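You operate a simulated robot arm through the tools that you are given. There is no shell and no other tool. Be economical: measure what you need, move in short steps, check, and stop when the job is done.

You run a simulated robot arm. Do the job below in one go: nothing can be reset, and whatever is moved stays where it is left.

Task
Unload the small marker into the green tray and switch it off.
Fine: key off first; drawer in; preview, fan and mains off.

It is judged by the outcome, as a careful person would: the job done as asked, and still so three seconds after it is handed in. It fails if anything else is knocked over, pushed out of place, dropped, spilled or broken.

Robot
A 6-joint arm with a two-finger parallel gripper, fixed in place. Base frame: the origin is at the foot of the arm, x ahead of it, y to its left, z up; the work surface is at about z = 800. Readings come in mm, degrees, newtons and seconds.
With the tool pointing down near the work surface it reaches from about 240 to 640 mm from the base axis. Its first joint turns from -66.0 to 66.0 degrees. Payload 2.7 kg.
Tool frame: the origin (TCP) lies between the finger pads and is the grasp point; the fingertips stand 23 mm ahead of it; z points along the fingers, y is the line along which they close. Largest opening 94 mm; finger width 38, thickness 10; the body of the gripper, 54 by 96 mm, starts 39 mm behind the TCP.
Orientation is that of the tool frame in the base frame, as [roll, pitch, yaw] about the fixed x, y, z axes, in that order (R = Rz(yaw) Ry(pitch) Rx(roll)). With the fingers straight down and closing along the base's y, the tool's x points along the base's -x, its y along +y and its z along -z.

Tools
- The arm moves only by the tool step_arm. Its argument "deltas" is a list of rows, each a list of 3 entries, a list of its own where there are three numbers: the shift along the tool's x, y, z in mm, then the turn, a rotation vector about the tool's x, y, z in degrees, then the finger opening in mm, from 0 to 94. In form: [[[tx, ty, tz], [ax, ay, az], grip], ...]. A call has 1 to 8 rows; each row shifts and turns the commanded pose from where the row before left it, along the tool's axes as they then stand. A row lasts 0.2 s, in which the tool goes at most 50 mm and 8.6 degrees; a call with a longer step from one row to the next is refused whole, and so is a gripper value outside its range. Where a pose cannot be reached the arm comes as near as it can. A force on the tool above 70 N (or 10 N above the force at the start of the call, whichever is more), or a blocked arm, ends the call early, and 0.2 s more pass. Each finger travels about 45 mm/s and halts on what it meets, pressing with about 43 N; the grip force reading is that of the motor and also rises with nothing between the fingers. The clock runs only during rows and for 0.2 s after the last one: add rows that do not move to give the fingers time. The reply holds the time, the measured pose of the TCP, the force on the tool along the base axes, the opening and the grip force, in the units named above and with some noise, with the torque about the TCP (base axes, N m) and any sound that the robot's microphone picked up.
- Cameras (640 x 400 px; columns grow to the right, rows downward): "scene" is fixed at [85.2, -442.5, 1400.6]; the picture's right is [0.66, -0.75, 0.00], its down [-0.46, -0.41, -0.79] and it looks along [0.59, 0.52, -0.62] (base axes); focal length 220 px, centre (320, 200). "wrist" rides on the gripper at [86, 16, -75] in the tool frame; the picture's right is [-0.18, 0.98, 0.00], its down [-0.58, -0.11, -0.81] and it looks along [-0.79, -0.15, 0.59] (tool axes); focal length 243 px, centre (320, 200). There is no depth. A picture from a camera that has moved, and an enlarged one, comes with that camera's place and axes in the base frame and with its lens.
- grab_frame(camera): a new picture of that camera. It takes no simulated time.
- zoom(camera, box): a new picture of the part [left, top, right, bottom] of that camera's present view, enlarged. It takes no simulated time.
- hand_in(): hands the job in; it is judged then, once.

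Work in short steps. Places have to be worked out from the pictures, the camera data and where the tool is seen: move nearer, look again, correct. Check each grasp and each placing, and mend what went wrong. You have 120 turns and 76 pictures in all, those below and enlarged ones among them. Open the gripper and draw the arm clear of the work before you hand the job in, unless the task says otherwise; then end with one line.

The tools are called after "Emit:" as a command line: name --argument value ..., lists and objects as JSON in quotes. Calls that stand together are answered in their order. step_arm: Moves the arm, as the interface text tells. Its arguments: {"type":"object","properties":{"deltas":{"type":"array"}},"required":["deltas"]} The other tools are called the same way: grab_frame (camera) takes a picture; zoom (camera, box) takes an enlarged picture of a part of a camera's view; hand_in () hands the job in.

At the start:

```text
time_s: 0.0
tcp_pos: [318.8, -171.4, 1271.6]
ee_rot: [-179.9, 0.1, -179.9]
force: [0.6, 0.2, -0.1]
torque: [0.02, 0.03, -0.01]
gripper_width: 93.8
gripper_force: 0.2
```

scene: 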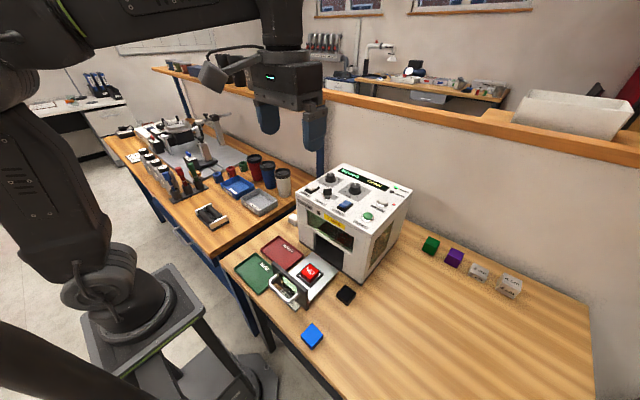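
wrist: 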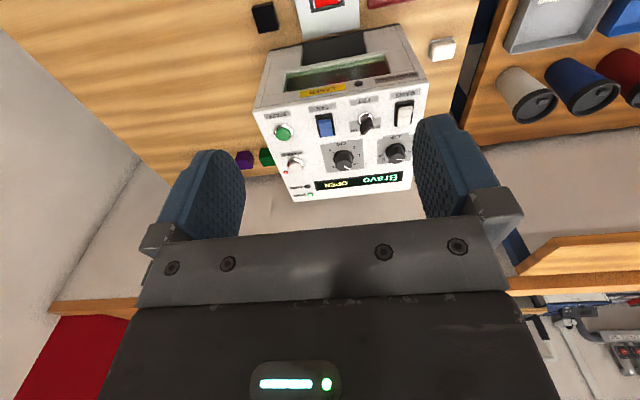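

I see a small marking machine with a panel on top and an open drawer with a red item; I zoom in on both views to read labels.

Emit:
zoom --camera "scene" --box '[220, 150, 420, 310]'

Emit:
zoom --camera "wrist" --box '[230, 0, 470, 210]'

```text
2.50 times, centred on (320, 230) of scene
camera zoom: at [85.2, -442.5, 1400.6], right [0.66, -0.75, 0.0], down [-0.46, -0.41, -0.79], along [0.59, 0.52, -0.62], focal length 550 px, centre (320, 125)
```

zoom: 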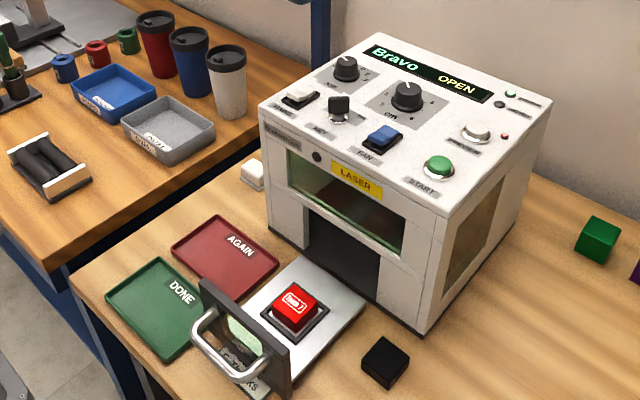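

```text
1.90 times, centred on (350, 105) of wrist
camera zoom: at [231.9, -155.3, 1346.2], right [0.18, 0.98, 0.0], down [0.58, -0.11, 0.81], along [0.79, -0.15, -0.59], focal length 462 px, centre (263, 381)
```

zoom: 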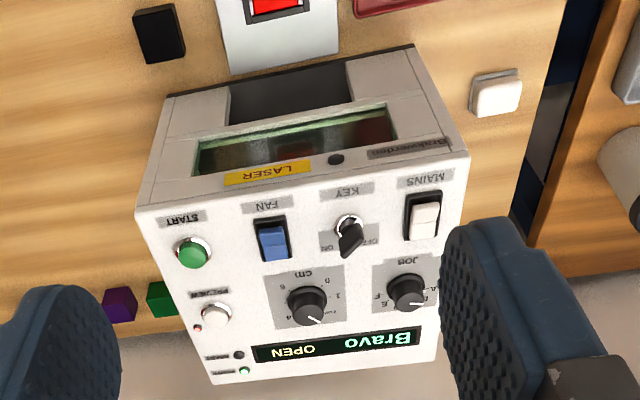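

The machine (top panel ~z 1030, x 420–560) has key, mains, fan, preview; the drawer holds the red block. I go down for a nearer view of the panel.

Emit:
step_arm --deltas '[[[0, 0, 40], [0, 0, 0], 94], [[0, 0, 40], [0, 0, 0], 94], [[0, 0, 20], [0, 0, 0], 94]]'

Emit:
grab_frame --camera "wrist"

Emit:
grab_frame --camera "scene"

```text
time_s: 0.8
tcp_pos: [319.5, -172.3, 1170.4]
ee_rot: [-179.9, 0.1, 179.9]
force: [-0.8, -0.4, -0.1]
torque: [-0.03, 0.0, 0.02]
gripper_width: 94.0
gripper_force: 0.1
```

```text
71 pictures are left
camera wrist: at [231.6, -154.8, 1246.0], right [0.18, 0.98, 0.0], down [0.58, -0.11, 0.81], along [0.79, -0.15, -0.59], focal length 243 px, centre (320, 200)
```

wrist: 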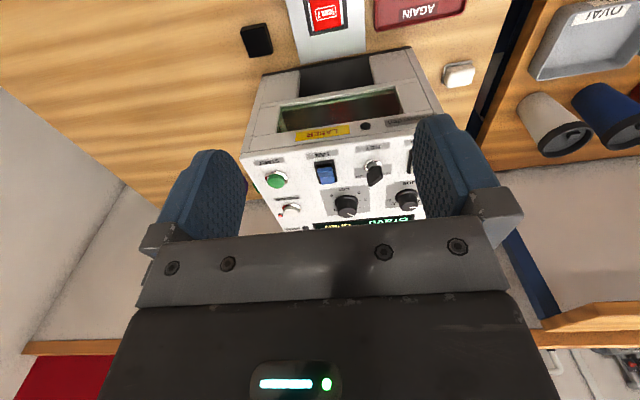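

```text
70 pictures are left
```

scene: 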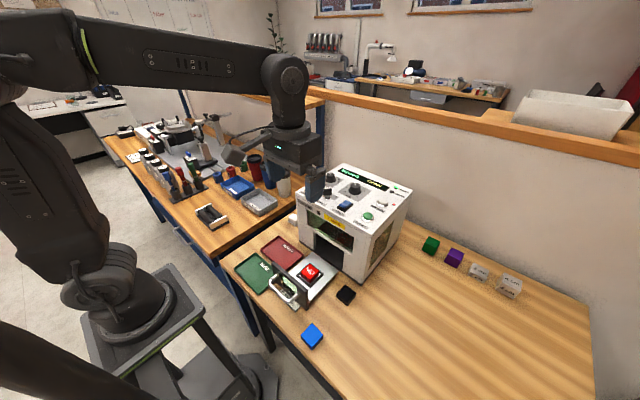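

Triangulation gives panel top z≈1021, front row x≈470 (START y≈-261, FAN -195, KEY -133, MAINS -70), PREVIEW ≈(545,-262). I shift for a clear close view of the panel marks.

Emit:
step_arm --deltas '[[[20, 20, -30], [0, 0, 0], 94], [[20, 20, -20], [0, 0, 0], 94]]'

Emit:
zoom --camera "wrist" --box '[320, 130, 430, 230]'

Emit:
zoom --camera "wrist" --box '[240, 130, 350, 230]'

Emit:
zoom --camera "scene" --box '[295, 160, 415, 235]'

```text
time_s: 1.4
tcp_pos: [277.9, -132.5, 1219.7]
ee_rot: [-179.9, 0.1, -180.0]
force: [0.6, -0.6, 0.5]
torque: [0.0, 0.0, 0.02]
gripper_width: 94.2
gripper_force: 0.0
```

```text
4.00 times, centred on (375, 180) of wrist
camera zoom: at [191.0, -115.1, 1296.7], right [0.18, 0.98, 0.0], down [0.58, -0.11, 0.81], along [0.79, -0.15, -0.59], focal length 970 px, centre (100, 280)
```

zoom: 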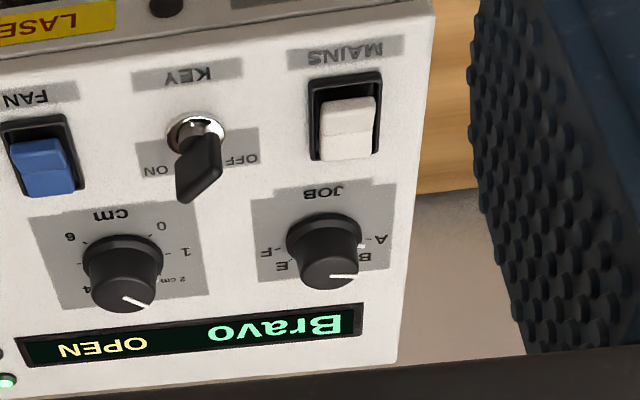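

```text
4.00 times, centred on (295, 180) of wrist
camera zoom: at [191.0, -115.1, 1296.7], right [0.18, 0.98, 0.0], down [0.58, -0.11, 0.81], along [0.79, -0.15, -0.59], focal length 970 px, centre (420, 280)
```

zoom: 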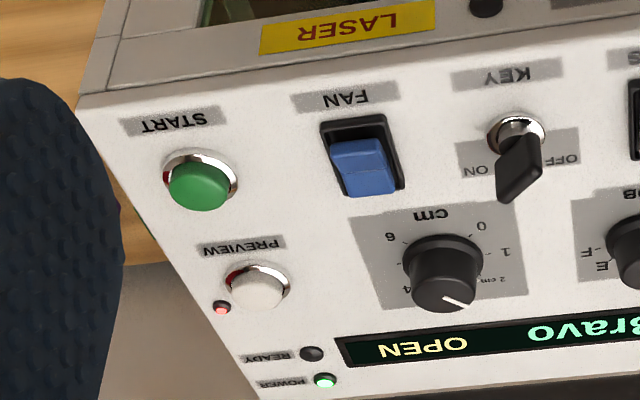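

```text
5.33 times, centred on (355, 198) of scene
camera zoom: at [85.2, -442.5, 1400.6], right [0.66, -0.75, 0.0], down [-0.46, -0.41, -0.79], along [0.59, 0.52, -0.62], focal length 1174 px, centre (133, 213)
```

zoom: 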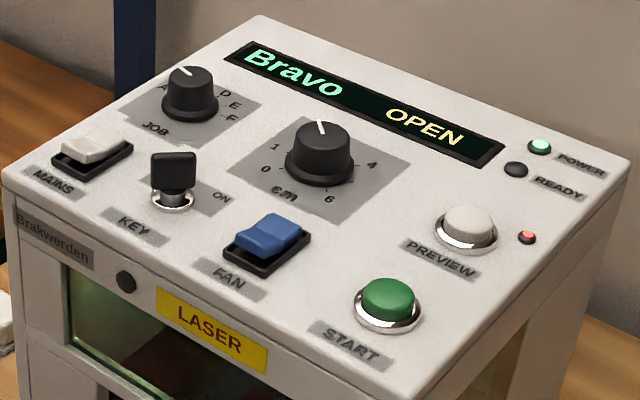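

Power LED is lit, the key points to ON (right side), both rockers are in the same state, and the preview LED is lit. I estimate the key handle top at (472,-130,1047); I move nearer for a close look.

Emit:
step_arm --deltas '[[[-35, 0, 28], [0, 0, 0], 94], [[-35, 0, 28], [0, 0, 0], 94], [[-35, 0, 28], [0, 0, 0], 94], [[-35, 0, 26], [0, 0, 0], 94]]'

Emit:
grab_frame --camera "wrist"

```text
time_s: 2.4
tcp_pos: [419.0, -132.0, 1112.4]
ee_rot: [-180.0, 0.1, 180.0]
force: [0.2, 0.4, -0.1]
torque: [0.01, -0.01, 0.02]
gripper_width: 94.2
gripper_force: 0.0
```

```text
66 pictures are left
camera wrist: at [331.7, -115.5, 1187.1], right [0.18, 0.98, 0.0], down [0.58, -0.11, 0.81], along [0.79, -0.15, -0.59], focal length 243 px, centre (320, 200)
```

wrist: 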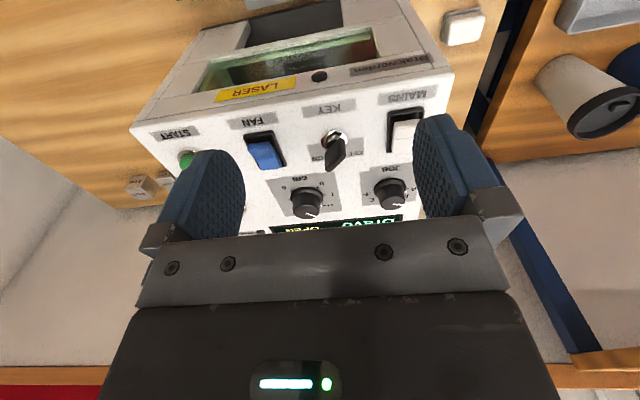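

Emit:
zoom --camera "wrist" --box '[240, 90, 430, 210]'

```text
3.33 times, centred on (335, 150) of wrist
camera zoom: at [331.7, -115.5, 1187.1], right [0.18, 0.98, 0.0], down [0.58, -0.11, 0.81], along [0.79, -0.15, -0.59], focal length 809 px, centre (270, 367)
```

zoom: 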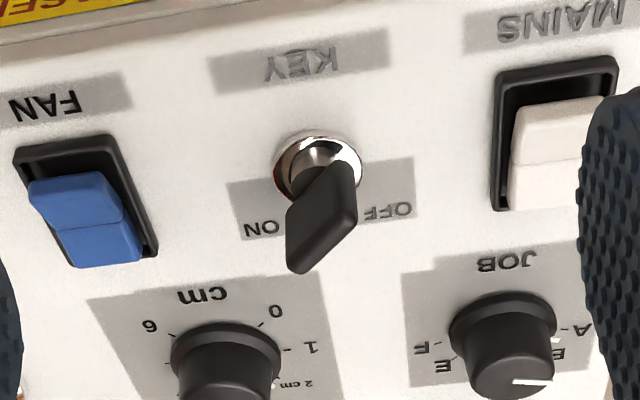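

The key blade lies at 45° (+x,−y) centred near (470,-129), top ≈1048. I move over it, turn the tool +45° about its z and narrow the fingers.

Emit:
step_arm --deltas '[[[-26, 1, 0], [0, 0, 0], 80], [[-25, 2, 0], [0, 0, 7.5], 65], [[0, 0, 0], [0, 0, 7.5], 50], [[0, 0, 0], [0, 0, 7.5], 40], [[0, 0, 0], [0, 0, 7.5], 40], [[0, 0, 0], [0, 0, 7.5], 40], [[0, 0, 0], [0, 0, 7.5], 40]]'

Emit:
grab_frame --camera "wrist"

Emit:
zoom --camera "scene" --box '[270, 120, 430, 240]'

```text
time_s: 4.0
tcp_pos: [469.8, -128.5, 1111.8]
ee_rot: [180.0, 0.2, 134.9]
force: [-0.8, -0.3, 0.7]
torque: [-0.01, -0.01, -0.04]
gripper_width: 39.8
gripper_force: 0.1
```

```text
64 pictures are left
camera wrist: at [419.8, -55.7, 1186.3], right [0.83, 0.56, 0.0], down [0.33, -0.49, 0.81], along [0.46, -0.67, -0.59], focal length 243 px, centre (320, 200)
```

wrist: 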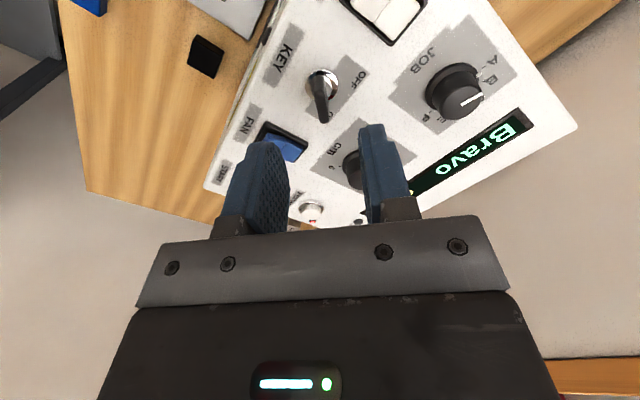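

```text
3.33 times, centred on (350, 180) of scene
camera zoom: at [85.2, -442.5, 1400.6], right [0.66, -0.75, 0.0], down [-0.46, -0.41, -0.79], along [0.59, 0.52, -0.62], focal length 734 px, centre (220, 267)
```

zoom: 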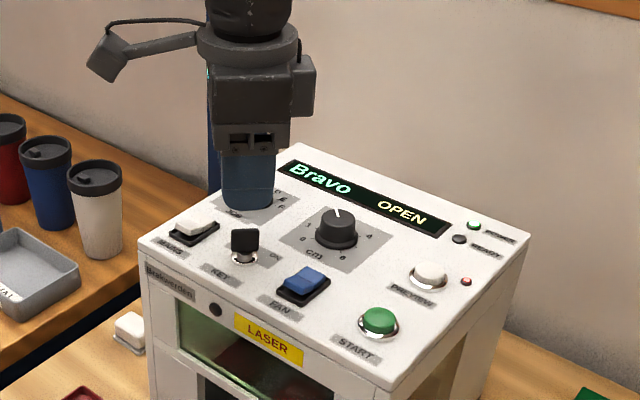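

The blade is seen edge-on and lies between the fingers, so alignment is good. I descend to tip height ≈1035 and close.

Emit:
step_arm --deltas '[[[0, 0, 20], [0, 0, 0], 40], [[0, 0, 20], [0, 0, 0], 40], [[0, 0, 13], [0, 0, 0], 40], [[0, 0, 0], [0, 0, 0], 25], [[0, 0, 0], [0, 0, 0], 10], [[0, 0, 0], [0, 0, 0], 5], [[0, 0, 0], [0, 0, 0], 5]]'

Emit:
grab_frame --camera "wrist"

```text
time_s: 5.6
tcp_pos: [471.0, -129.1, 1057.7]
ee_rot: [179.9, 0.2, 135.1]
force: [0.9, 3.0, -3.4]
torque: [-0.21, -0.32, 0.0]
gripper_width: 6.9
gripper_force: 44.9
```

```text
62 pictures are left
camera wrist: at [420.8, -55.8, 1132.5], right [0.82, 0.57, 0.0], down [0.33, -0.49, 0.81], along [0.46, -0.67, -0.59], focal length 243 px, centre (320, 200)
```

wrist: 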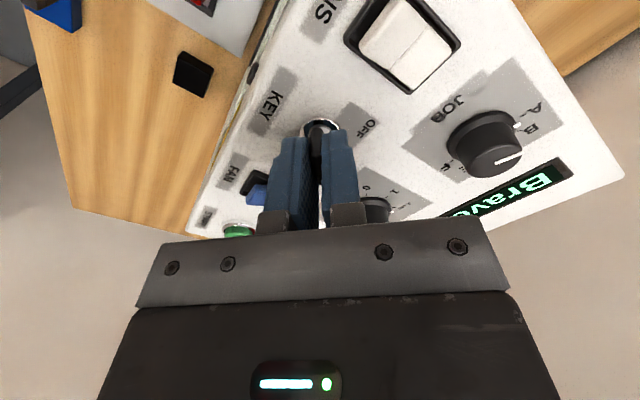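

The key is gripped (6.9 mm). I turn it counter-clockwise, half way first.

Emit:
step_arm --deltas '[[[0, 0, 0], [0, 0, -7.5], 5], [[0, 0, 0], [0, 0, -7.5], 5], [[0, 0, 0], [0, 0, -7.5], 5], [[0, 0, 0], [0, 0, -7.5], 5], [[0, 0, 0], [0, 0, -7.5], 5], [[0, 0, 0], [0, 0, -7.5], 5]]'

Emit:
zoom --camera "scene" --box '[270, 120, 430, 240]'

```text
time_s: 7.0
tcp_pos: [471.2, -129.7, 1057.7]
ee_rot: [-179.8, 0.2, -179.8]
force: [7.0, -7.5, -16.0]
torque: [0.01, -1.18, -0.05]
gripper_width: 6.9
gripper_force: 44.5
```

```text
3.33 times, centred on (350, 180) of scene
camera zoom: at [85.6, -442.8, 1400.5], right [0.66, -0.75, 0.0], down [-0.46, -0.41, -0.79], along [0.59, 0.52, -0.62], focal length 734 px, centre (220, 267)
```

zoom: 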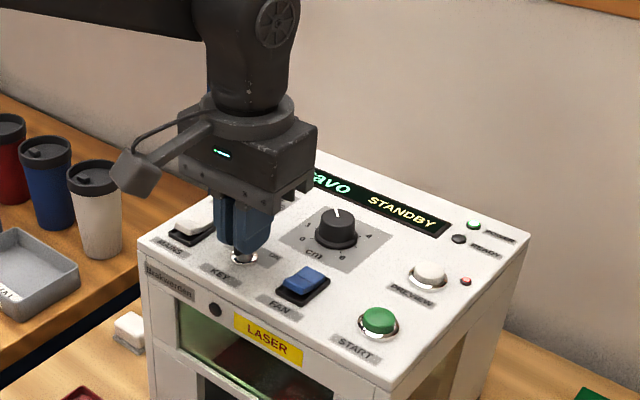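

The display now says STANDBY; I turn on towards OFF.

Emit:
step_arm --deltas '[[[0, 0, 0], [0, 0, -7.5], 5], [[0, 0, 0], [0, 0, -7.5], 5], [[0, 0, 0], [0, 0, -7.5], 5], [[0, 0, 0], [0, 0, -7.5], 5], [[0, 0, 0], [0, 0, -7.5], 5]]'

Emit:
zoom --camera "wrist" --box '[240, 70, 400, 190]'

```text
time_s: 8.2
tcp_pos: [470.3, -129.7, 1057.3]
ee_rot: [-179.8, 0.0, -142.3]
force: [13.0, -15.9, -21.7]
torque: [0.26, -0.48, 0.0]
gripper_width: 7.0
gripper_force: 45.2
```

```text
3.33 times, centred on (320, 130) of wrist
camera zoom: at [392.1, -169.8, 1132.8], right [-0.46, 0.89, 0.0], down [0.53, 0.27, 0.81], along [0.72, 0.37, -0.59], focal length 809 px, centre (320, 433)
```

zoom: 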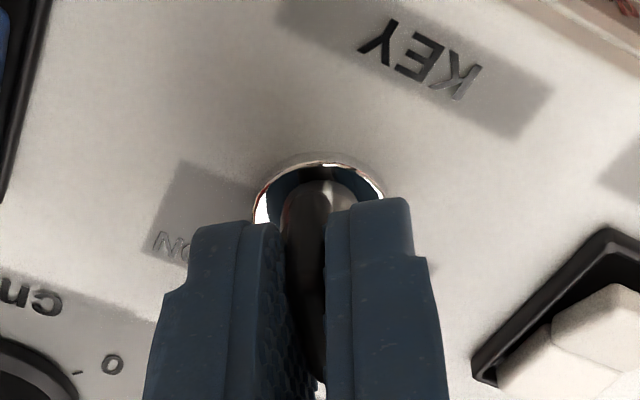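

Torque is still small; I finish the last 7.5°, release and lift to check.

Emit:
step_arm --deltas '[[[0, 0, 0], [0, 0, -7.5], 5], [[0, 0, 0], [0, 0, 0], 5], [[0, 0, 0], [0, 0, 0], 20], [[0, 0, 0], [0, 0, 0], 40], [[0, 0, 0], [0, 0, 0], 40], [[0, 0, -30], [0, 0, 0], 40], [[0, 0, -30], [0, 0, 0], 40]]'

Emit:
zoom --camera "wrist" --box '[200, 40, 440, 200]'

Emit:
zoom --camera "scene" --box '[270, 120, 430, 240]'

```text
time_s: 9.8
tcp_pos: [469.4, -130.7, 1119.0]
ee_rot: [-179.8, -0.1, -134.9]
force: [0.5, 1.7, 0.0]
torque: [-0.02, 0.02, 0.04]
gripper_width: 39.9
gripper_force: 0.1
```

```text
2.50 times, centred on (320, 120) of wrist
camera zoom: at [396.5, -179.1, 1194.1], right [-0.57, 0.82, 0.0], down [0.49, 0.34, 0.81], along [0.67, 0.45, -0.59], focal length 606 px, centre (320, 400)
```

zoom: 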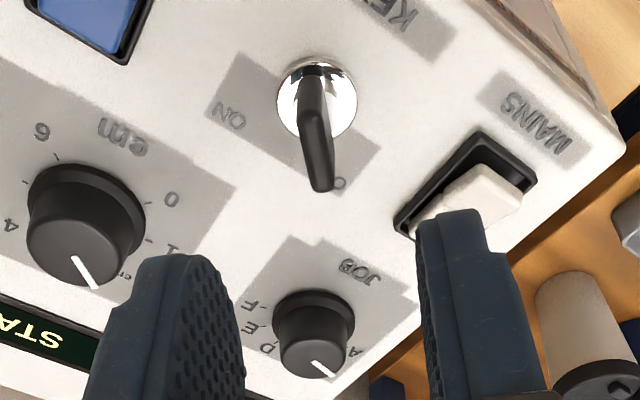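

```text
3.33 times, centred on (350, 180) of scene
camera zoom: at [85.2, -442.5, 1400.6], right [0.66, -0.75, 0.0], down [-0.46, -0.41, -0.79], along [0.59, 0.52, -0.62], focal length 734 px, centre (220, 267)
```

zoom: 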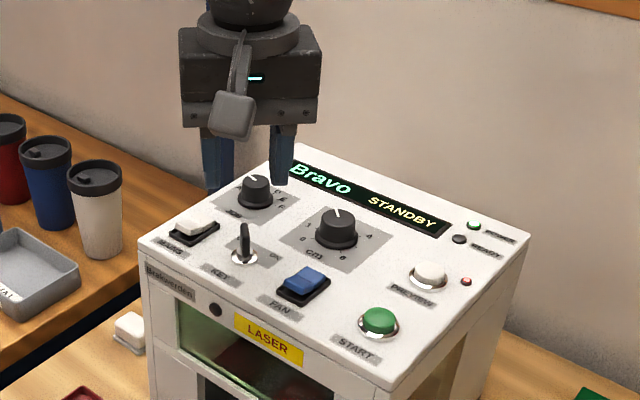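

The key is now at OFF and the display shows STANDBY. Now the block: I turn the tool back, retreat in front of the machine and lower for a view of the drawer.

Emit:
step_arm --deltas '[[[0, 0, 0], [0, 0, 7.5], 60], [[0, 0, 0], [0, 0, 7.5], 70], [[0, 0, 0], [0, 0, 7.5], 80], [[0, 0, 0], [0, 0, 7.5], 80], [[0, 0, 0], [0, 0, 7.5], 80], [[0, 0, 0], [0, 0, 7.5], 80]]'

Emit:
step_arm --deltas '[[[45, -12, 0], [0, 0, 0], 80], [[45, -12, 0], [0, 0, 0], 80], [[45, -12, 0], [0, 0, 0], 80], [[45, -14, 0], [0, 0, 0], 80], [[0, 0, 40], [0, 0, 0], 80], [[0, 0, 40], [0, 0, 0], 80]]'

Emit:
grab_frame --camera "wrist"

Emit:
zoom --camera "scene" --box '[220, 220, 380, 320]'

```text
time_s: 11.2
tcp_pos: [470.4, -130.0, 1118.9]
ee_rot: [-179.8, 0.1, 179.8]
force: [0.6, 0.6, -0.6]
torque: [-0.02, 0.0, -0.01]
gripper_width: 80.1
gripper_force: 0.0
```

```text
time_s: 12.6
tcp_pos: [289.3, -181.2, 1039.6]
ee_rot: [-179.9, 0.1, -180.0]
force: [-0.2, -0.6, -0.7]
torque: [-0.02, 0.01, 0.01]
gripper_width: 80.1
gripper_force: 0.1
```

```text
57 pictures are left
camera wrist: at [203.0, -164.0, 1113.8], right [0.18, 0.98, 0.0], down [0.58, -0.11, 0.81], along [0.79, -0.15, -0.59], focal length 243 px, centre (320, 200)
```

wrist: 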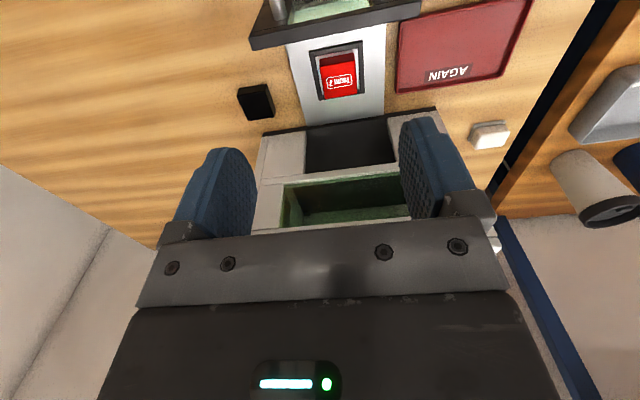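

```text
4.00 times, centred on (300, 270) of scene
camera zoom: at [85.2, -442.5, 1400.6], right [0.66, -0.75, 0.0], down [-0.46, -0.41, -0.79], along [0.59, 0.52, -0.62], focal length 881 px, centre (400, -80)
```

zoom: 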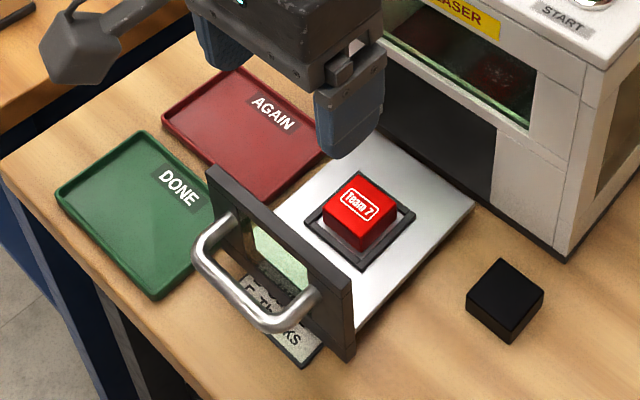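

Triangulation puts the block top centre ≈(355,-168,827), about 40 mm wide, square to the base; the green tray centre ≈(255,-36). I move above the block and look again.

Emit:
step_arm --deltas '[[[-33, 6, 40], [0, 0, 0], 80], [[-33, 7, 40], [0, 0, 0], 80], [[0, 0, 30], [0, 0, 0], 80]]'

Emit:
grab_frame --camera "wrist"

Emit:
zoom --camera "scene" --box '[220, 220, 380, 320]'

```text
refused: row 1 steps farther than a row can; nothing moved
```

```text
55 pictures are left
camera wrist: at [203.0, -164.0, 1113.8], right [0.18, 0.98, 0.0], down [0.58, -0.11, 0.81], along [0.79, -0.15, -0.59], focal length 243 px, centre (320, 200)
```

wrist: 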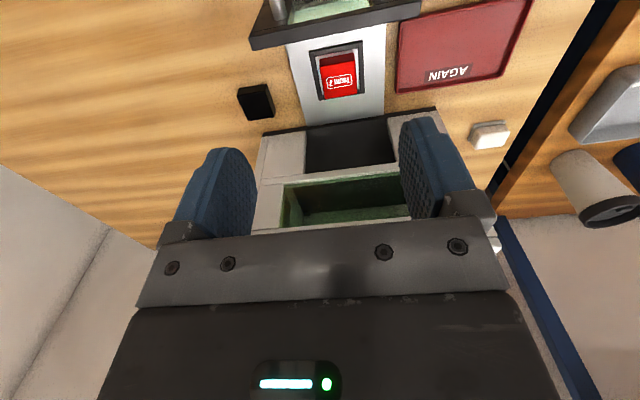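

```text
4.00 times, centred on (300, 270) of scene
camera zoom: at [85.2, -442.5, 1400.6], right [0.66, -0.75, 0.0], down [-0.46, -0.41, -0.79], along [0.59, 0.52, -0.62], focal length 881 px, centre (400, -80)
```

zoom: 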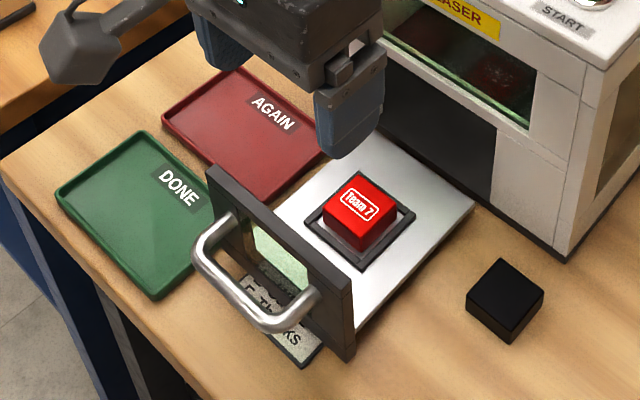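

The row was too long and nothing moved; I repeat it in shorter rows.

Emit:
step_arm --deltas '[[[-22, 4, 27], [0, 0, 0], 80], [[-22, 4, 27], [0, 0, 0], 80], [[-22, 5, 27], [0, 0, 0], 80], [[0, 0, 29], [0, 0, 0], 80]]'

Emit:
grab_frame --camera "wrist"

Emit:
zoom --camera "scene" --box '[260, 230, 380, 305]'

```text
time_s: 13.6
tcp_pos: [357.2, -166.9, 928.1]
ee_rot: [-179.9, 0.2, 179.9]
force: [-0.4, 0.4, 0.4]
torque: [-0.02, 0.03, 0.02]
gripper_width: 80.1
gripper_force: 0.1
```

```text
53 pictures are left
camera wrist: at [268.8, -149.7, 1003.0], right [0.18, 0.98, 0.0], down [0.58, -0.11, 0.81], along [0.79, -0.15, -0.59], focal length 243 px, centre (320, 200)
```

wrist: 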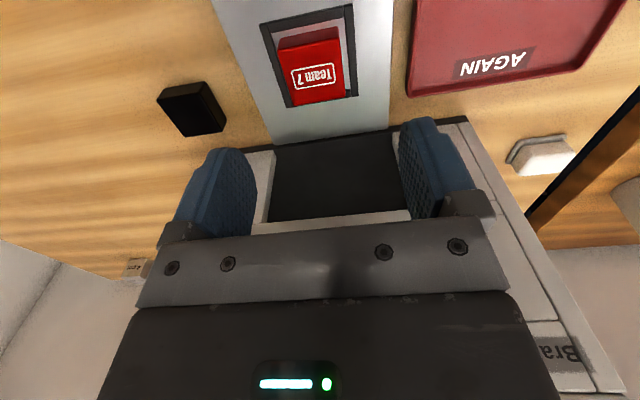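

```text
5.33 times, centred on (320, 268) of scene
camera zoom: at [85.2, -442.5, 1400.6], right [0.66, -0.75, 0.0], down [-0.46, -0.41, -0.79], along [0.59, 0.52, -0.62], focal length 1174 px, centre (320, -160)
```

zoom: 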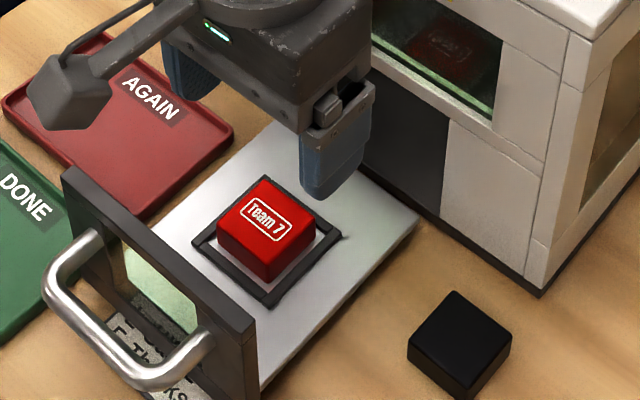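

Refined: block top centre ≈(350,-169.5,832), nest rim top ≈812. I correct by 7 mm, descend to TCP z≈840 and close.

Emit:
step_arm --deltas '[[[7, -2.5, 30], [0, 0, 0], 80], [[0, 0, 30], [0, 0, 0], 75], [[0, 0, 20], [0, 0, 0], 70], [[0, 0, 8], [0, 0, 0], 70], [[0, 0, 0], [0, 0, 0], 70]]'

Emit:
grab_frame --camera "wrist"

Emit:
zoom --camera "scene" --box '[260, 230, 380, 305]'

```text
time_s: 14.8
tcp_pos: [351.3, -170.0, 843.4]
ee_rot: [-179.8, 0.4, -179.9]
force: [-1.5, 1.7, 36.0]
torque: [1.42, 0.69, -0.11]
gripper_width: 70.7
gripper_force: 0.7
```

```text
51 pictures are left
camera wrist: at [263.8, -153.1, 916.5], right [0.18, 0.98, 0.0], down [0.58, -0.11, 0.81], along [0.8, -0.15, -0.59], focal length 243 px, centre (320, 200)
```

wrist: 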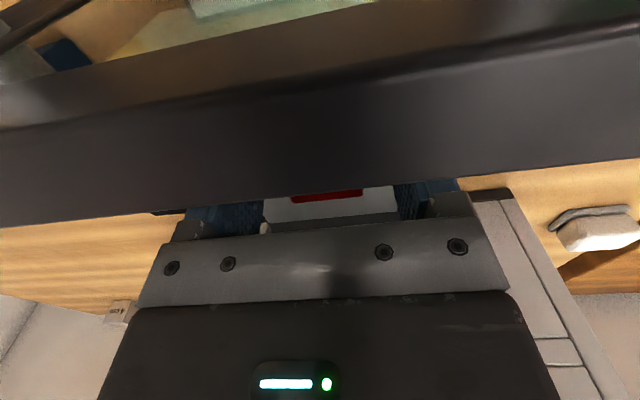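

```text
5.33 times, centred on (320, 268) of scene
camera zoom: at [84.8, -442.3, 1400.7], right [0.66, -0.75, 0.0], down [-0.46, -0.41, -0.79], along [0.59, 0.52, -0.62], focal length 1174 px, centre (320, -160)
```

zoom: 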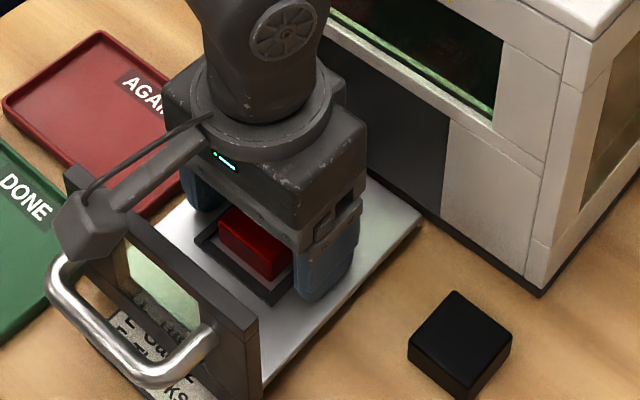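

A light contact (36 N) at the +y fingertip on the nest rim, so the rim top is ≈820. I lift 4 mm and close on the block.

Emit:
step_arm --deltas '[[[0, 0, -5], [0, 0, 0], 70], [[0, 0, 0], [0, 0, 0], 60], [[0, 0, 0], [0, 0, 0], 50], [[0, 0, 0], [0, 0, 0], 40], [[0, 0, 0], [0, 0, 0], 35], [[0, 0, 0], [0, 0, 0], 35]]'

Emit:
zoom --camera "scene" --box '[260, 230, 380, 305]'

```text
time_s: 16.2
tcp_pos: [349.1, -170.4, 843.0]
ee_rot: [180.0, -0.2, -180.0]
force: [-1.3, -14.3, -29.5]
torque: [-0.16, 0.2, -0.08]
gripper_width: 59.8
gripper_force: 44.6
```

```text
5.33 times, centred on (320, 268) of scene
camera zoom: at [85.5, -443.0, 1400.4], right [0.66, -0.75, 0.0], down [-0.46, -0.41, -0.79], along [0.59, 0.52, -0.62], focal length 1174 px, centre (320, -160)
```

zoom: 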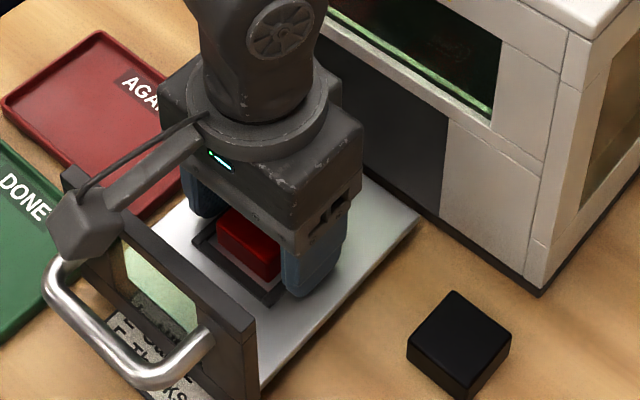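

The fingers stopped at 60 mm: they took the outside of the nest rim. I open, rise, and try higher after a look.

Emit:
step_arm --deltas '[[[0, 0, 0], [0, 0, 0], 70], [[0, 0, 0], [0, 0, 0], 72], [[0, 0, -20], [0, 0, 0], 72], [[0, 0, -40], [0, 0, 0], 72]]'

Emit:
zoom --camera "scene" --box '[280, 240, 350, 290]'

Emit:
zoom --camera "wrist" --box '[200, 0, 440, 150]'

```text
time_s: 17.2
tcp_pos: [349.9, -169.0, 906.4]
ee_rot: [-179.9, 0.2, 179.9]
force: [0.5, -0.1, -0.9]
torque: [-0.04, 0.01, 0.03]
gripper_width: 72.2
gripper_force: 0.1
```

```text
8.00 times, centred on (315, 265) of scene
camera zoom: at [85.2, -442.5, 1400.6], right [0.66, -0.75, 0.0], down [-0.46, -0.41, -0.79], along [0.59, 0.52, -0.62], focal length 1762 px, centre (360, -320)
```

zoom: 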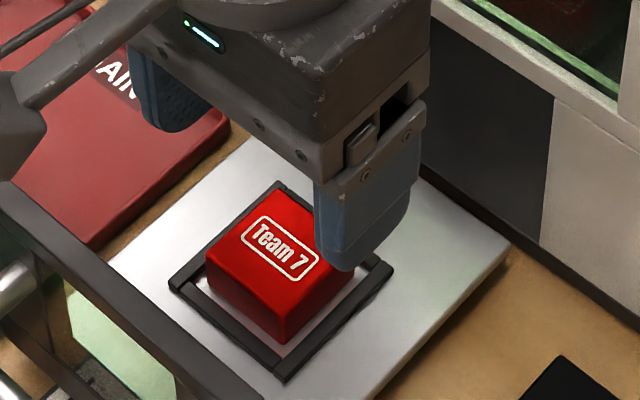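

```text
2.67 times, centred on (320, 75) of wrist
camera zoom: at [262.6, -152.7, 980.9], right [0.18, 0.98, 0.0], down [0.58, -0.11, 0.81], along [0.79, -0.15, -0.59], focal length 647 px, centre (320, 533)
```

zoom: 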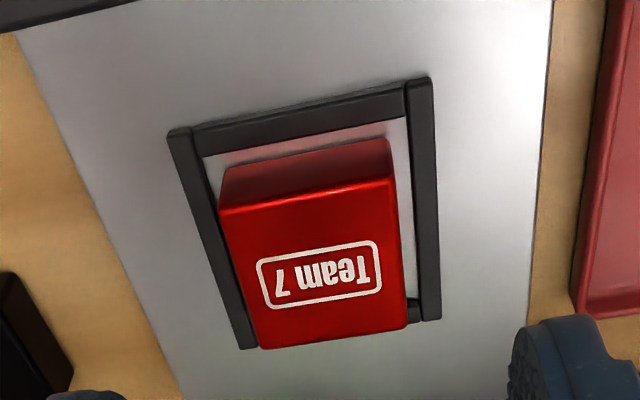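

Nest rim outer width matches 60 mm (y −199…−140); the drawer surface is ≈819 and rim ≈822–824, block stands above it. I descend to tips ≈826 and close on the block.

Emit:
step_arm --deltas '[[[-2, 0, 30], [0, 0, 0], 60], [[0, 0, 20], [0, 0, 0], 55], [[0, 0, 7.5], [0, 0, 0], 50], [[0, 0, 0], [0, 0, 0], 40], [[0, 0, 0], [0, 0, 0], 35], [[0, 0, 0], [0, 0, 0], 35]]'

Emit:
zoom --camera "scene" --box '[280, 240, 350, 290]'

```text
time_s: 18.6
tcp_pos: [351.0, -169.4, 847.8]
ee_rot: [-179.9, 0.1, -180.0]
force: [0.0, -1.3, -0.6]
torque: [-0.01, -0.03, 0.04]
gripper_width: 39.0
gripper_force: 43.1
```

```text
8.00 times, centred on (315, 265) of scene
camera zoom: at [85.2, -442.5, 1400.6], right [0.66, -0.75, 0.0], down [-0.46, -0.41, -0.79], along [0.59, 0.52, -0.62], focal length 1762 px, centre (360, -320)
```

zoom: 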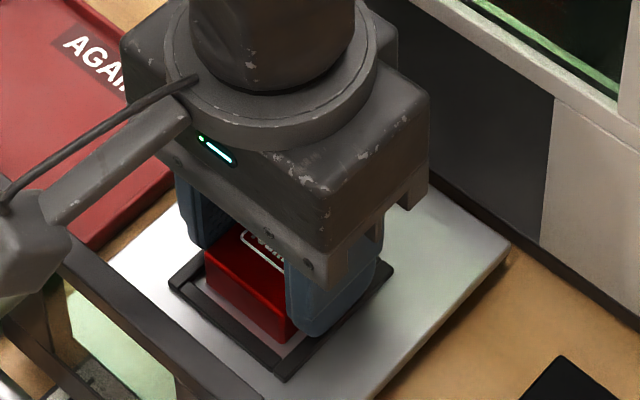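

Gripped at 39 mm with no side load. I lift straight up and check.

Emit:
step_arm --deltas '[[[0, 0, -10], [0, 0, 0], 35], [[0, 0, -20], [0, 0, 0], 35], [[0, 0, -35], [0, 0, 0], 35], [[0, 0, -35], [0, 0, 0], 35]]'

Emit:
grab_frame --camera "scene"

Emit:
grab_frame --camera "wrist"

```text
time_s: 19.6
tcp_pos: [351.2, -169.9, 949.1]
ee_rot: [-179.8, 0.1, -180.0]
force: [-0.7, -0.5, -1.6]
torque: [0.01, -0.02, 0.02]
gripper_width: 39.2
gripper_force: 43.0
```

```text
45 pictures are left
```

scene: 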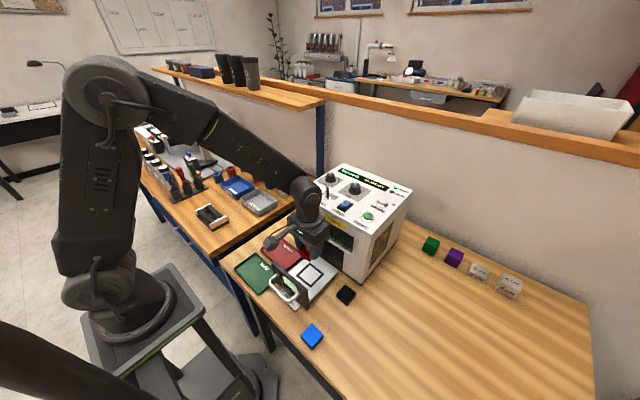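

```text
44 pictures are left
camera wrist: at [264.0, -153.1, 1023.3], right [0.18, 0.98, 0.0], down [0.58, -0.11, 0.81], along [0.79, -0.15, -0.59], focal length 243 px, centre (320, 200)
```

wrist: 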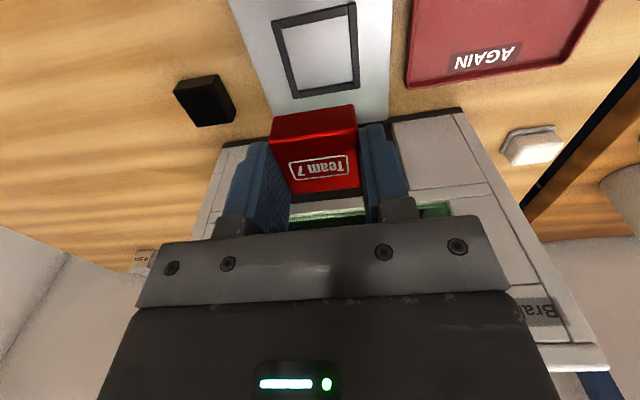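

The block is held and lifted free, nest empty. I carry it towards the green tray (≈258,-36) at the same height and look.

Emit:
step_arm --deltas '[[[19, 27, 0], [0, 0, 0], 35], [[19, 27, 0], [0, 0, 0], 35], [[19, 27, 0], [0, 0, 0], 35], [[18, 27, 0], [0, 0, 0], 35], [[18, 26, 0], [0, 0, 0], 35]]'

Emit:
zoom --camera "scene" --box '[210, 200, 350, 310]'

Emit:
grab_frame --camera "wrist"

```text
time_s: 20.8
tcp_pos: [258.2, -36.5, 947.3]
ee_rot: [-179.8, 0.1, -180.0]
force: [0.2, 0.2, -1.3]
torque: [-0.03, 0.04, 0.05]
gripper_width: 38.8
gripper_force: 42.8
```

```text
3.64 times, centred on (280, 255) of scene
camera zoom: at [85.2, -442.5, 1400.6], right [0.66, -0.75, 0.0], down [-0.46, -0.41, -0.79], along [0.59, 0.52, -0.62], focal length 801 px, centre (466, 0)
```

zoom: 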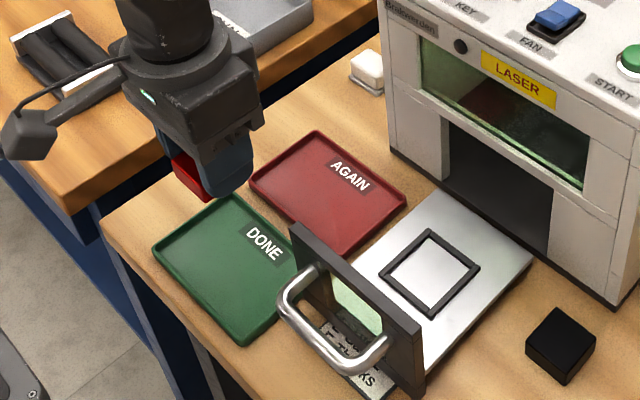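

```text
42 pictures are left
camera wrist: at [170.4, -18.4, 1022.5], right [0.18, 0.98, 0.0], down [0.58, -0.11, 0.81], along [0.79, -0.15, -0.59], focal length 243 px, centre (320, 200)
```

wrist: 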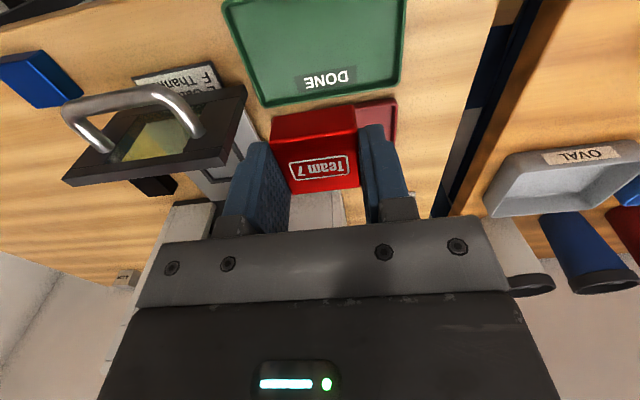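

The tray spans x 213–297, y −99…+33, and the block is above its middle; the drawer plate ends at y≈−117, clear of the gripper. I lower to just above the tray floor.

Emit:
step_arm --deltas '[[[0, 2, 40], [0, 0, 0], 35], [[0, 0, 40], [0, 0, 0], 35], [[0, 0, 20], [0, 0, 0], 35]]'

Emit:
zoom --camera "scene" --box '[210, 230, 310, 300]'

```text
time_s: 21.6
tcp_pos: [259.6, -34.1, 848.1]
ee_rot: [-179.9, 0.1, -180.0]
force: [0.8, -0.2, -1.0]
torque: [0.01, 0.01, -0.01]
gripper_width: 38.9
gripper_force: 43.2
```

```text
5.71 times, centred on (260, 265) of scene
camera zoom: at [85.2, -442.5, 1400.6], right [0.66, -0.75, 0.0], down [-0.46, -0.41, -0.79], along [0.59, 0.52, -0.62], focal length 1258 px, centre (663, -171)
```

zoom: 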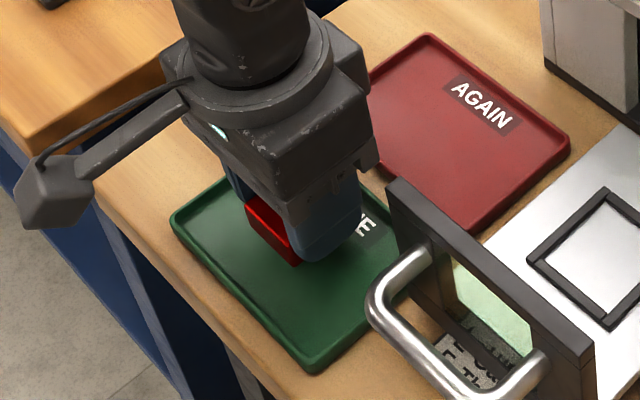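

Still above the floor with no contact; I lower in small steps until contact shows.

Emit:
step_arm --deltas '[[[0, 0, 5], [0, 0, 0], 35], [[0, 0, 5], [0, 0, 0], 35], [[0, 0, 3], [0, 0, 0], 35]]'

```text
time_s: 22.4
tcp_pos: [259.3, -33.6, 834.7]
ee_rot: [-179.9, 0.2, -180.0]
force: [-0.5, -0.3, -0.1]
torque: [0.02, -0.01, 0.0]
gripper_width: 39.3
gripper_force: 43.1
```

Emit:
step_arm --deltas '[[[0, 0, 2], [0, 0, 0], 35], [[0, 0, 1.5], [0, 0, 0], 35]]'

```text
time_s: 23.0
tcp_pos: [258.5, -34.5, 830.9]
ee_rot: [-180.0, 0.2, -180.0]
force: [-3.3, -0.1, 27.8]
torque: [0.03, 0.11, 0.03]
gripper_width: 39.0
gripper_force: 43.7
```

Contact (28 N): the block is on the tray floor. I ease up 1 mm, open and rise.

Emit:
step_arm --deltas '[[[0, 0, -1], [0, 0, 0], 35], [[0, 0, 0], [0, 0, 0], 45], [[0, 0, 0], [0, 0, 0], 55], [[0, 0, 0], [0, 0, 0], 60], [[0, 0, -20], [0, 0, 0], 60], [[0, 0, -40], [0, 0, 0], 60], [[0, 0, -40], [0, 0, 0], 60]]'

Emit:
zoom --camera "scene" --box '[210, 220, 350, 310]'

Emit:
grab_frame --camera "wrist"

```text
time_s: 24.6
tcp_pos: [259.3, -34.7, 932.6]
ee_rot: [-179.9, -0.1, -179.9]
force: [-0.2, -0.6, 0.9]
torque: [-0.02, -0.01, 0.01]
gripper_width: 60.0
gripper_force: 0.1
```

```text
4.44 times, centred on (280, 265) of scene
camera zoom: at [85.2, -442.5, 1400.6], right [0.66, -0.75, 0.0], down [-0.46, -0.41, -0.79], along [0.59, 0.52, -0.62], focal length 979 px, centre (498, -89)
```

zoom: 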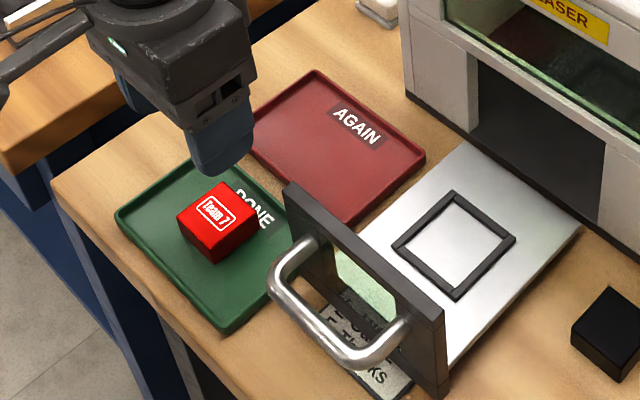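

```text
39 pictures are left
camera wrist: at [171.6, -17.4, 1007.7], right [0.18, 0.98, 0.0], down [0.58, -0.11, 0.81], along [0.79, -0.15, -0.59], focal length 243 px, centre (320, 200)
```

wrist: 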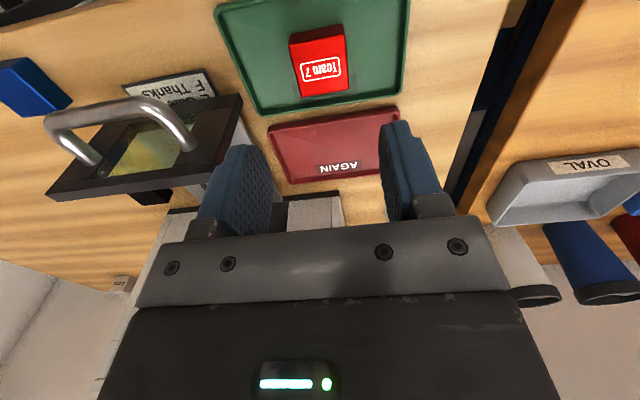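

The block rests well inside the green tray. The drawer handle bar is at about (233,-168,864), plate top ≈894; I move in front of it with closed fingers.

Emit:
step_arm --deltas '[[[25, 0, 0], [0, 0, 0], 40], [[25, -25, 0], [0, 0, 0], 20], [[24, -27, 0], [0, 0, 0], 0], [[0, -40, 0], [0, 0, 0], 0], [[0, -42, 0], [0, 0, 0], 0], [[0, 0, 0], [0, 0, 0], 0]]'

Emit:
zoom --camera "scene" --box '[210, 190, 350, 310]'

Emit:
grab_frame --camera "wrist"

```text
time_s: 26.0
tcp_pos: [214.5, -177.8, 941.2]
ee_rot: [-179.9, 0.1, 180.0]
force: [-0.9, 0.2, -0.4]
torque: [-0.04, -0.02, 0.02]
gripper_width: 0.1
gripper_force: 42.7
out of reach, approached as far as the arm can: row 2, 3
```

```text
3.33 times, centred on (280, 250) of scene
camera zoom: at [85.2, -442.5, 1400.6], right [0.66, -0.75, 0.0], down [-0.46, -0.41, -0.79], along [0.59, 0.52, -0.62], focal length 734 px, centre (453, 33)
```

zoom: 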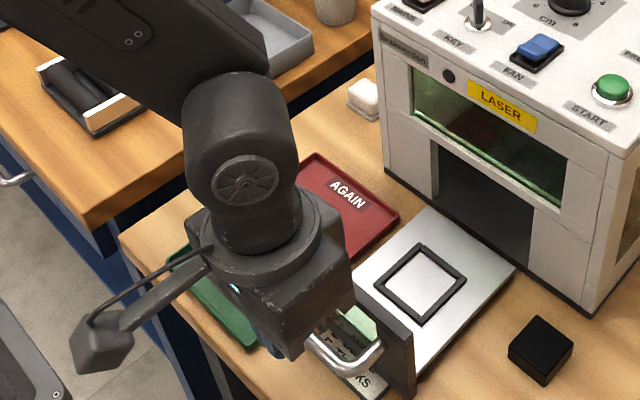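

```text
37 pictures are left
camera wrist: at [126.9, -160.9, 1014.4], right [0.18, 0.98, 0.0], down [0.58, -0.11, 0.81], along [0.79, -0.15, -0.59], focal length 243 px, centre (320, 200)
```

wrist: 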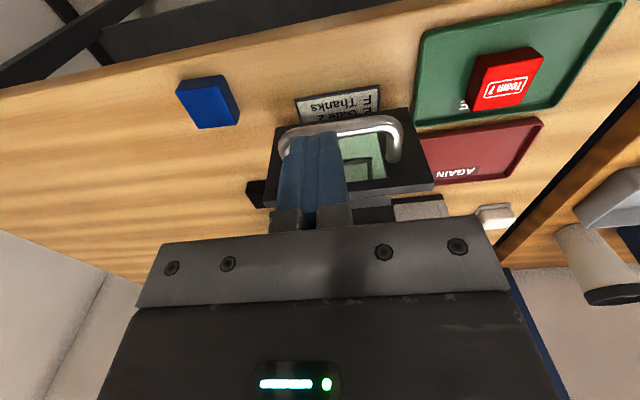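

The detour hit the inner reach limit, but here there is room. The bar is at x≈240, y −216…−131; I back off to x≈192, then descend.

Emit:
step_arm --deltas '[[[22, 6, 0], [0, 0, 0], 0], [[0, 0, 25], [0, 0, 0], 0], [[0, 0, 25], [0, 0, 0], 0], [[0, 0, 22], [0, 0, 0], 0]]'

Emit:
zoom --camera "scene" --box '[210, 190, 350, 310]'

Emit:
grab_frame --camera "wrist"

```text
time_s: 27.0
tcp_pos: [192.1, -171.2, 868.4]
ee_rot: [-179.9, 0.1, 179.9]
force: [1.3, 0.3, 0.0]
torque: [0.0, -0.02, 0.0]
gripper_width: 0.1
gripper_force: 42.9
```

```text
3.33 times, centred on (280, 250) of scene
camera zoom: at [85.2, -442.5, 1400.6], right [0.66, -0.75, 0.0], down [-0.46, -0.41, -0.79], along [0.59, 0.52, -0.62], focal length 734 px, centre (453, 33)
```

zoom: 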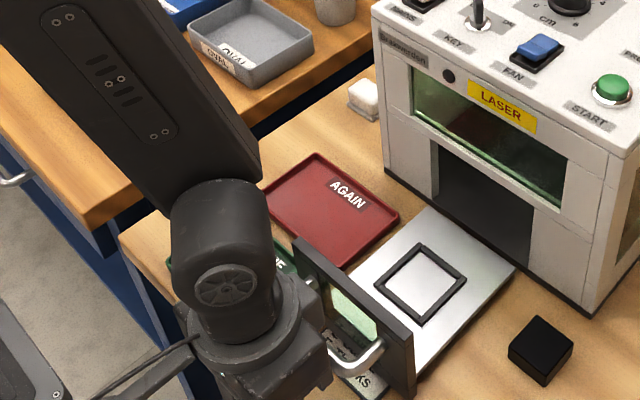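

```text
35 pictures are left
camera wrist: at [104.2, -154.7, 942.5], right [0.18, 0.98, 0.0], down [0.58, -0.11, 0.81], along [0.79, -0.15, -0.59], focal length 243 px, centre (320, 200)
```

wrist: 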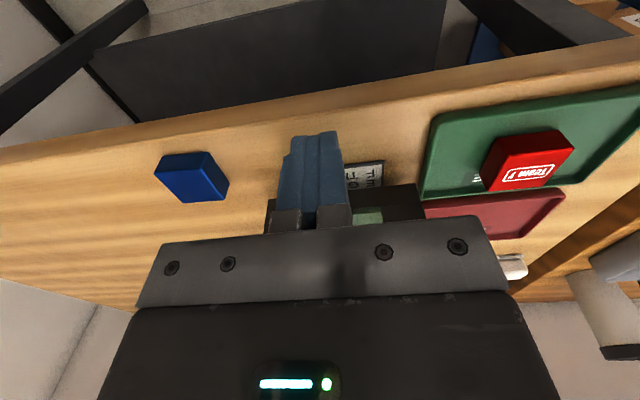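

In position in front of the bar. I push in +x, gently, watching force.

Emit:
step_arm --deltas '[[[-15, 0, 0], [0, 0, 0], 0], [[-12, 0, 0], [0, 0, 0], 0], [[-12, 0, 0], [0, 0, 0], 0], [[-12, 0, 0], [0, 0, 0], 0]]'

Emit:
zoom --camera "scene" --box '[210, 190, 350, 310]'

```text
time_s: 28.0
tcp_pos: [240.7, -171.3, 867.5]
ee_rot: [-179.9, 0.0, 180.0]
force: [-1.1, -1.3, 0.1]
torque: [0.03, 0.0, 0.02]
gripper_width: 0.0
gripper_force: 42.1
```

```text
3.33 times, centred on (280, 250) of scene
camera zoom: at [85.2, -442.5, 1400.6], right [0.66, -0.75, 0.0], down [-0.46, -0.41, -0.79], along [0.59, 0.52, -0.62], focal length 734 px, centre (453, 33)
```

zoom: 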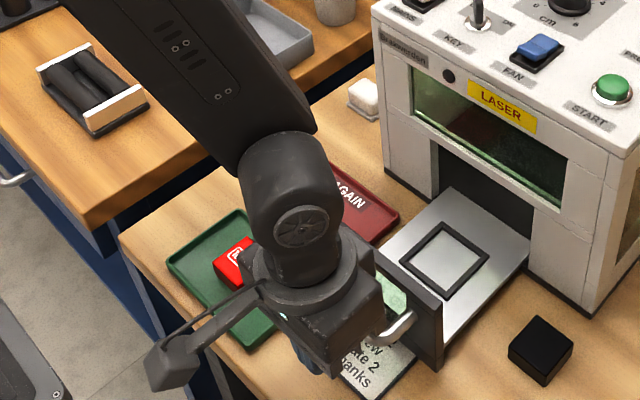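

The drawer slides in easily. I keep pushing.

Emit:
step_arm --deltas '[[[-14, 0, 0], [0, 0, 0], 0], [[-14, 0, 0], [0, 0, 0], 0], [[-14, 0, 0], [0, 0, 0], 0], [[-14, 0, 0], [0, 0, 0], 0], [[-10, 0, 0], [0, 0, 0], 0]]'

Emit:
zoom --camera "scene" --box '[240, 160, 380, 310]'

```text
time_s: 29.2
tcp_pos: [308.3, -171.8, 869.0]
ee_rot: [-179.9, 0.1, 180.0]
force: [-1.2, -0.5, 0.1]
torque: [-0.02, -0.05, -0.04]
gripper_width: 0.2
gripper_force: 42.1
```

```text
2.67 times, centred on (310, 235) of scene
camera zoom: at [85.2, -442.5, 1400.6], right [0.66, -0.75, 0.0], down [-0.46, -0.41, -0.79], along [0.59, 0.52, -0.62], focal length 587 px, centre (347, 107)
```

zoom: 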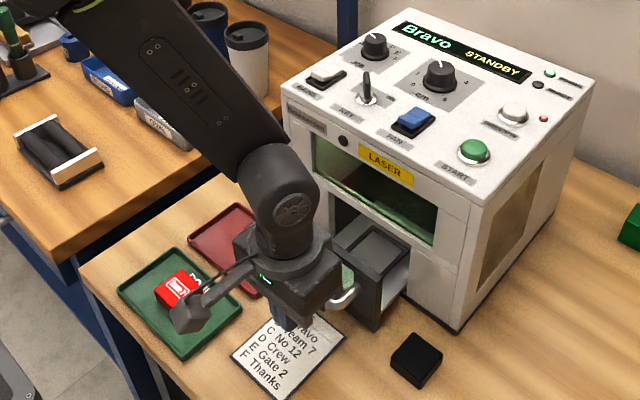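

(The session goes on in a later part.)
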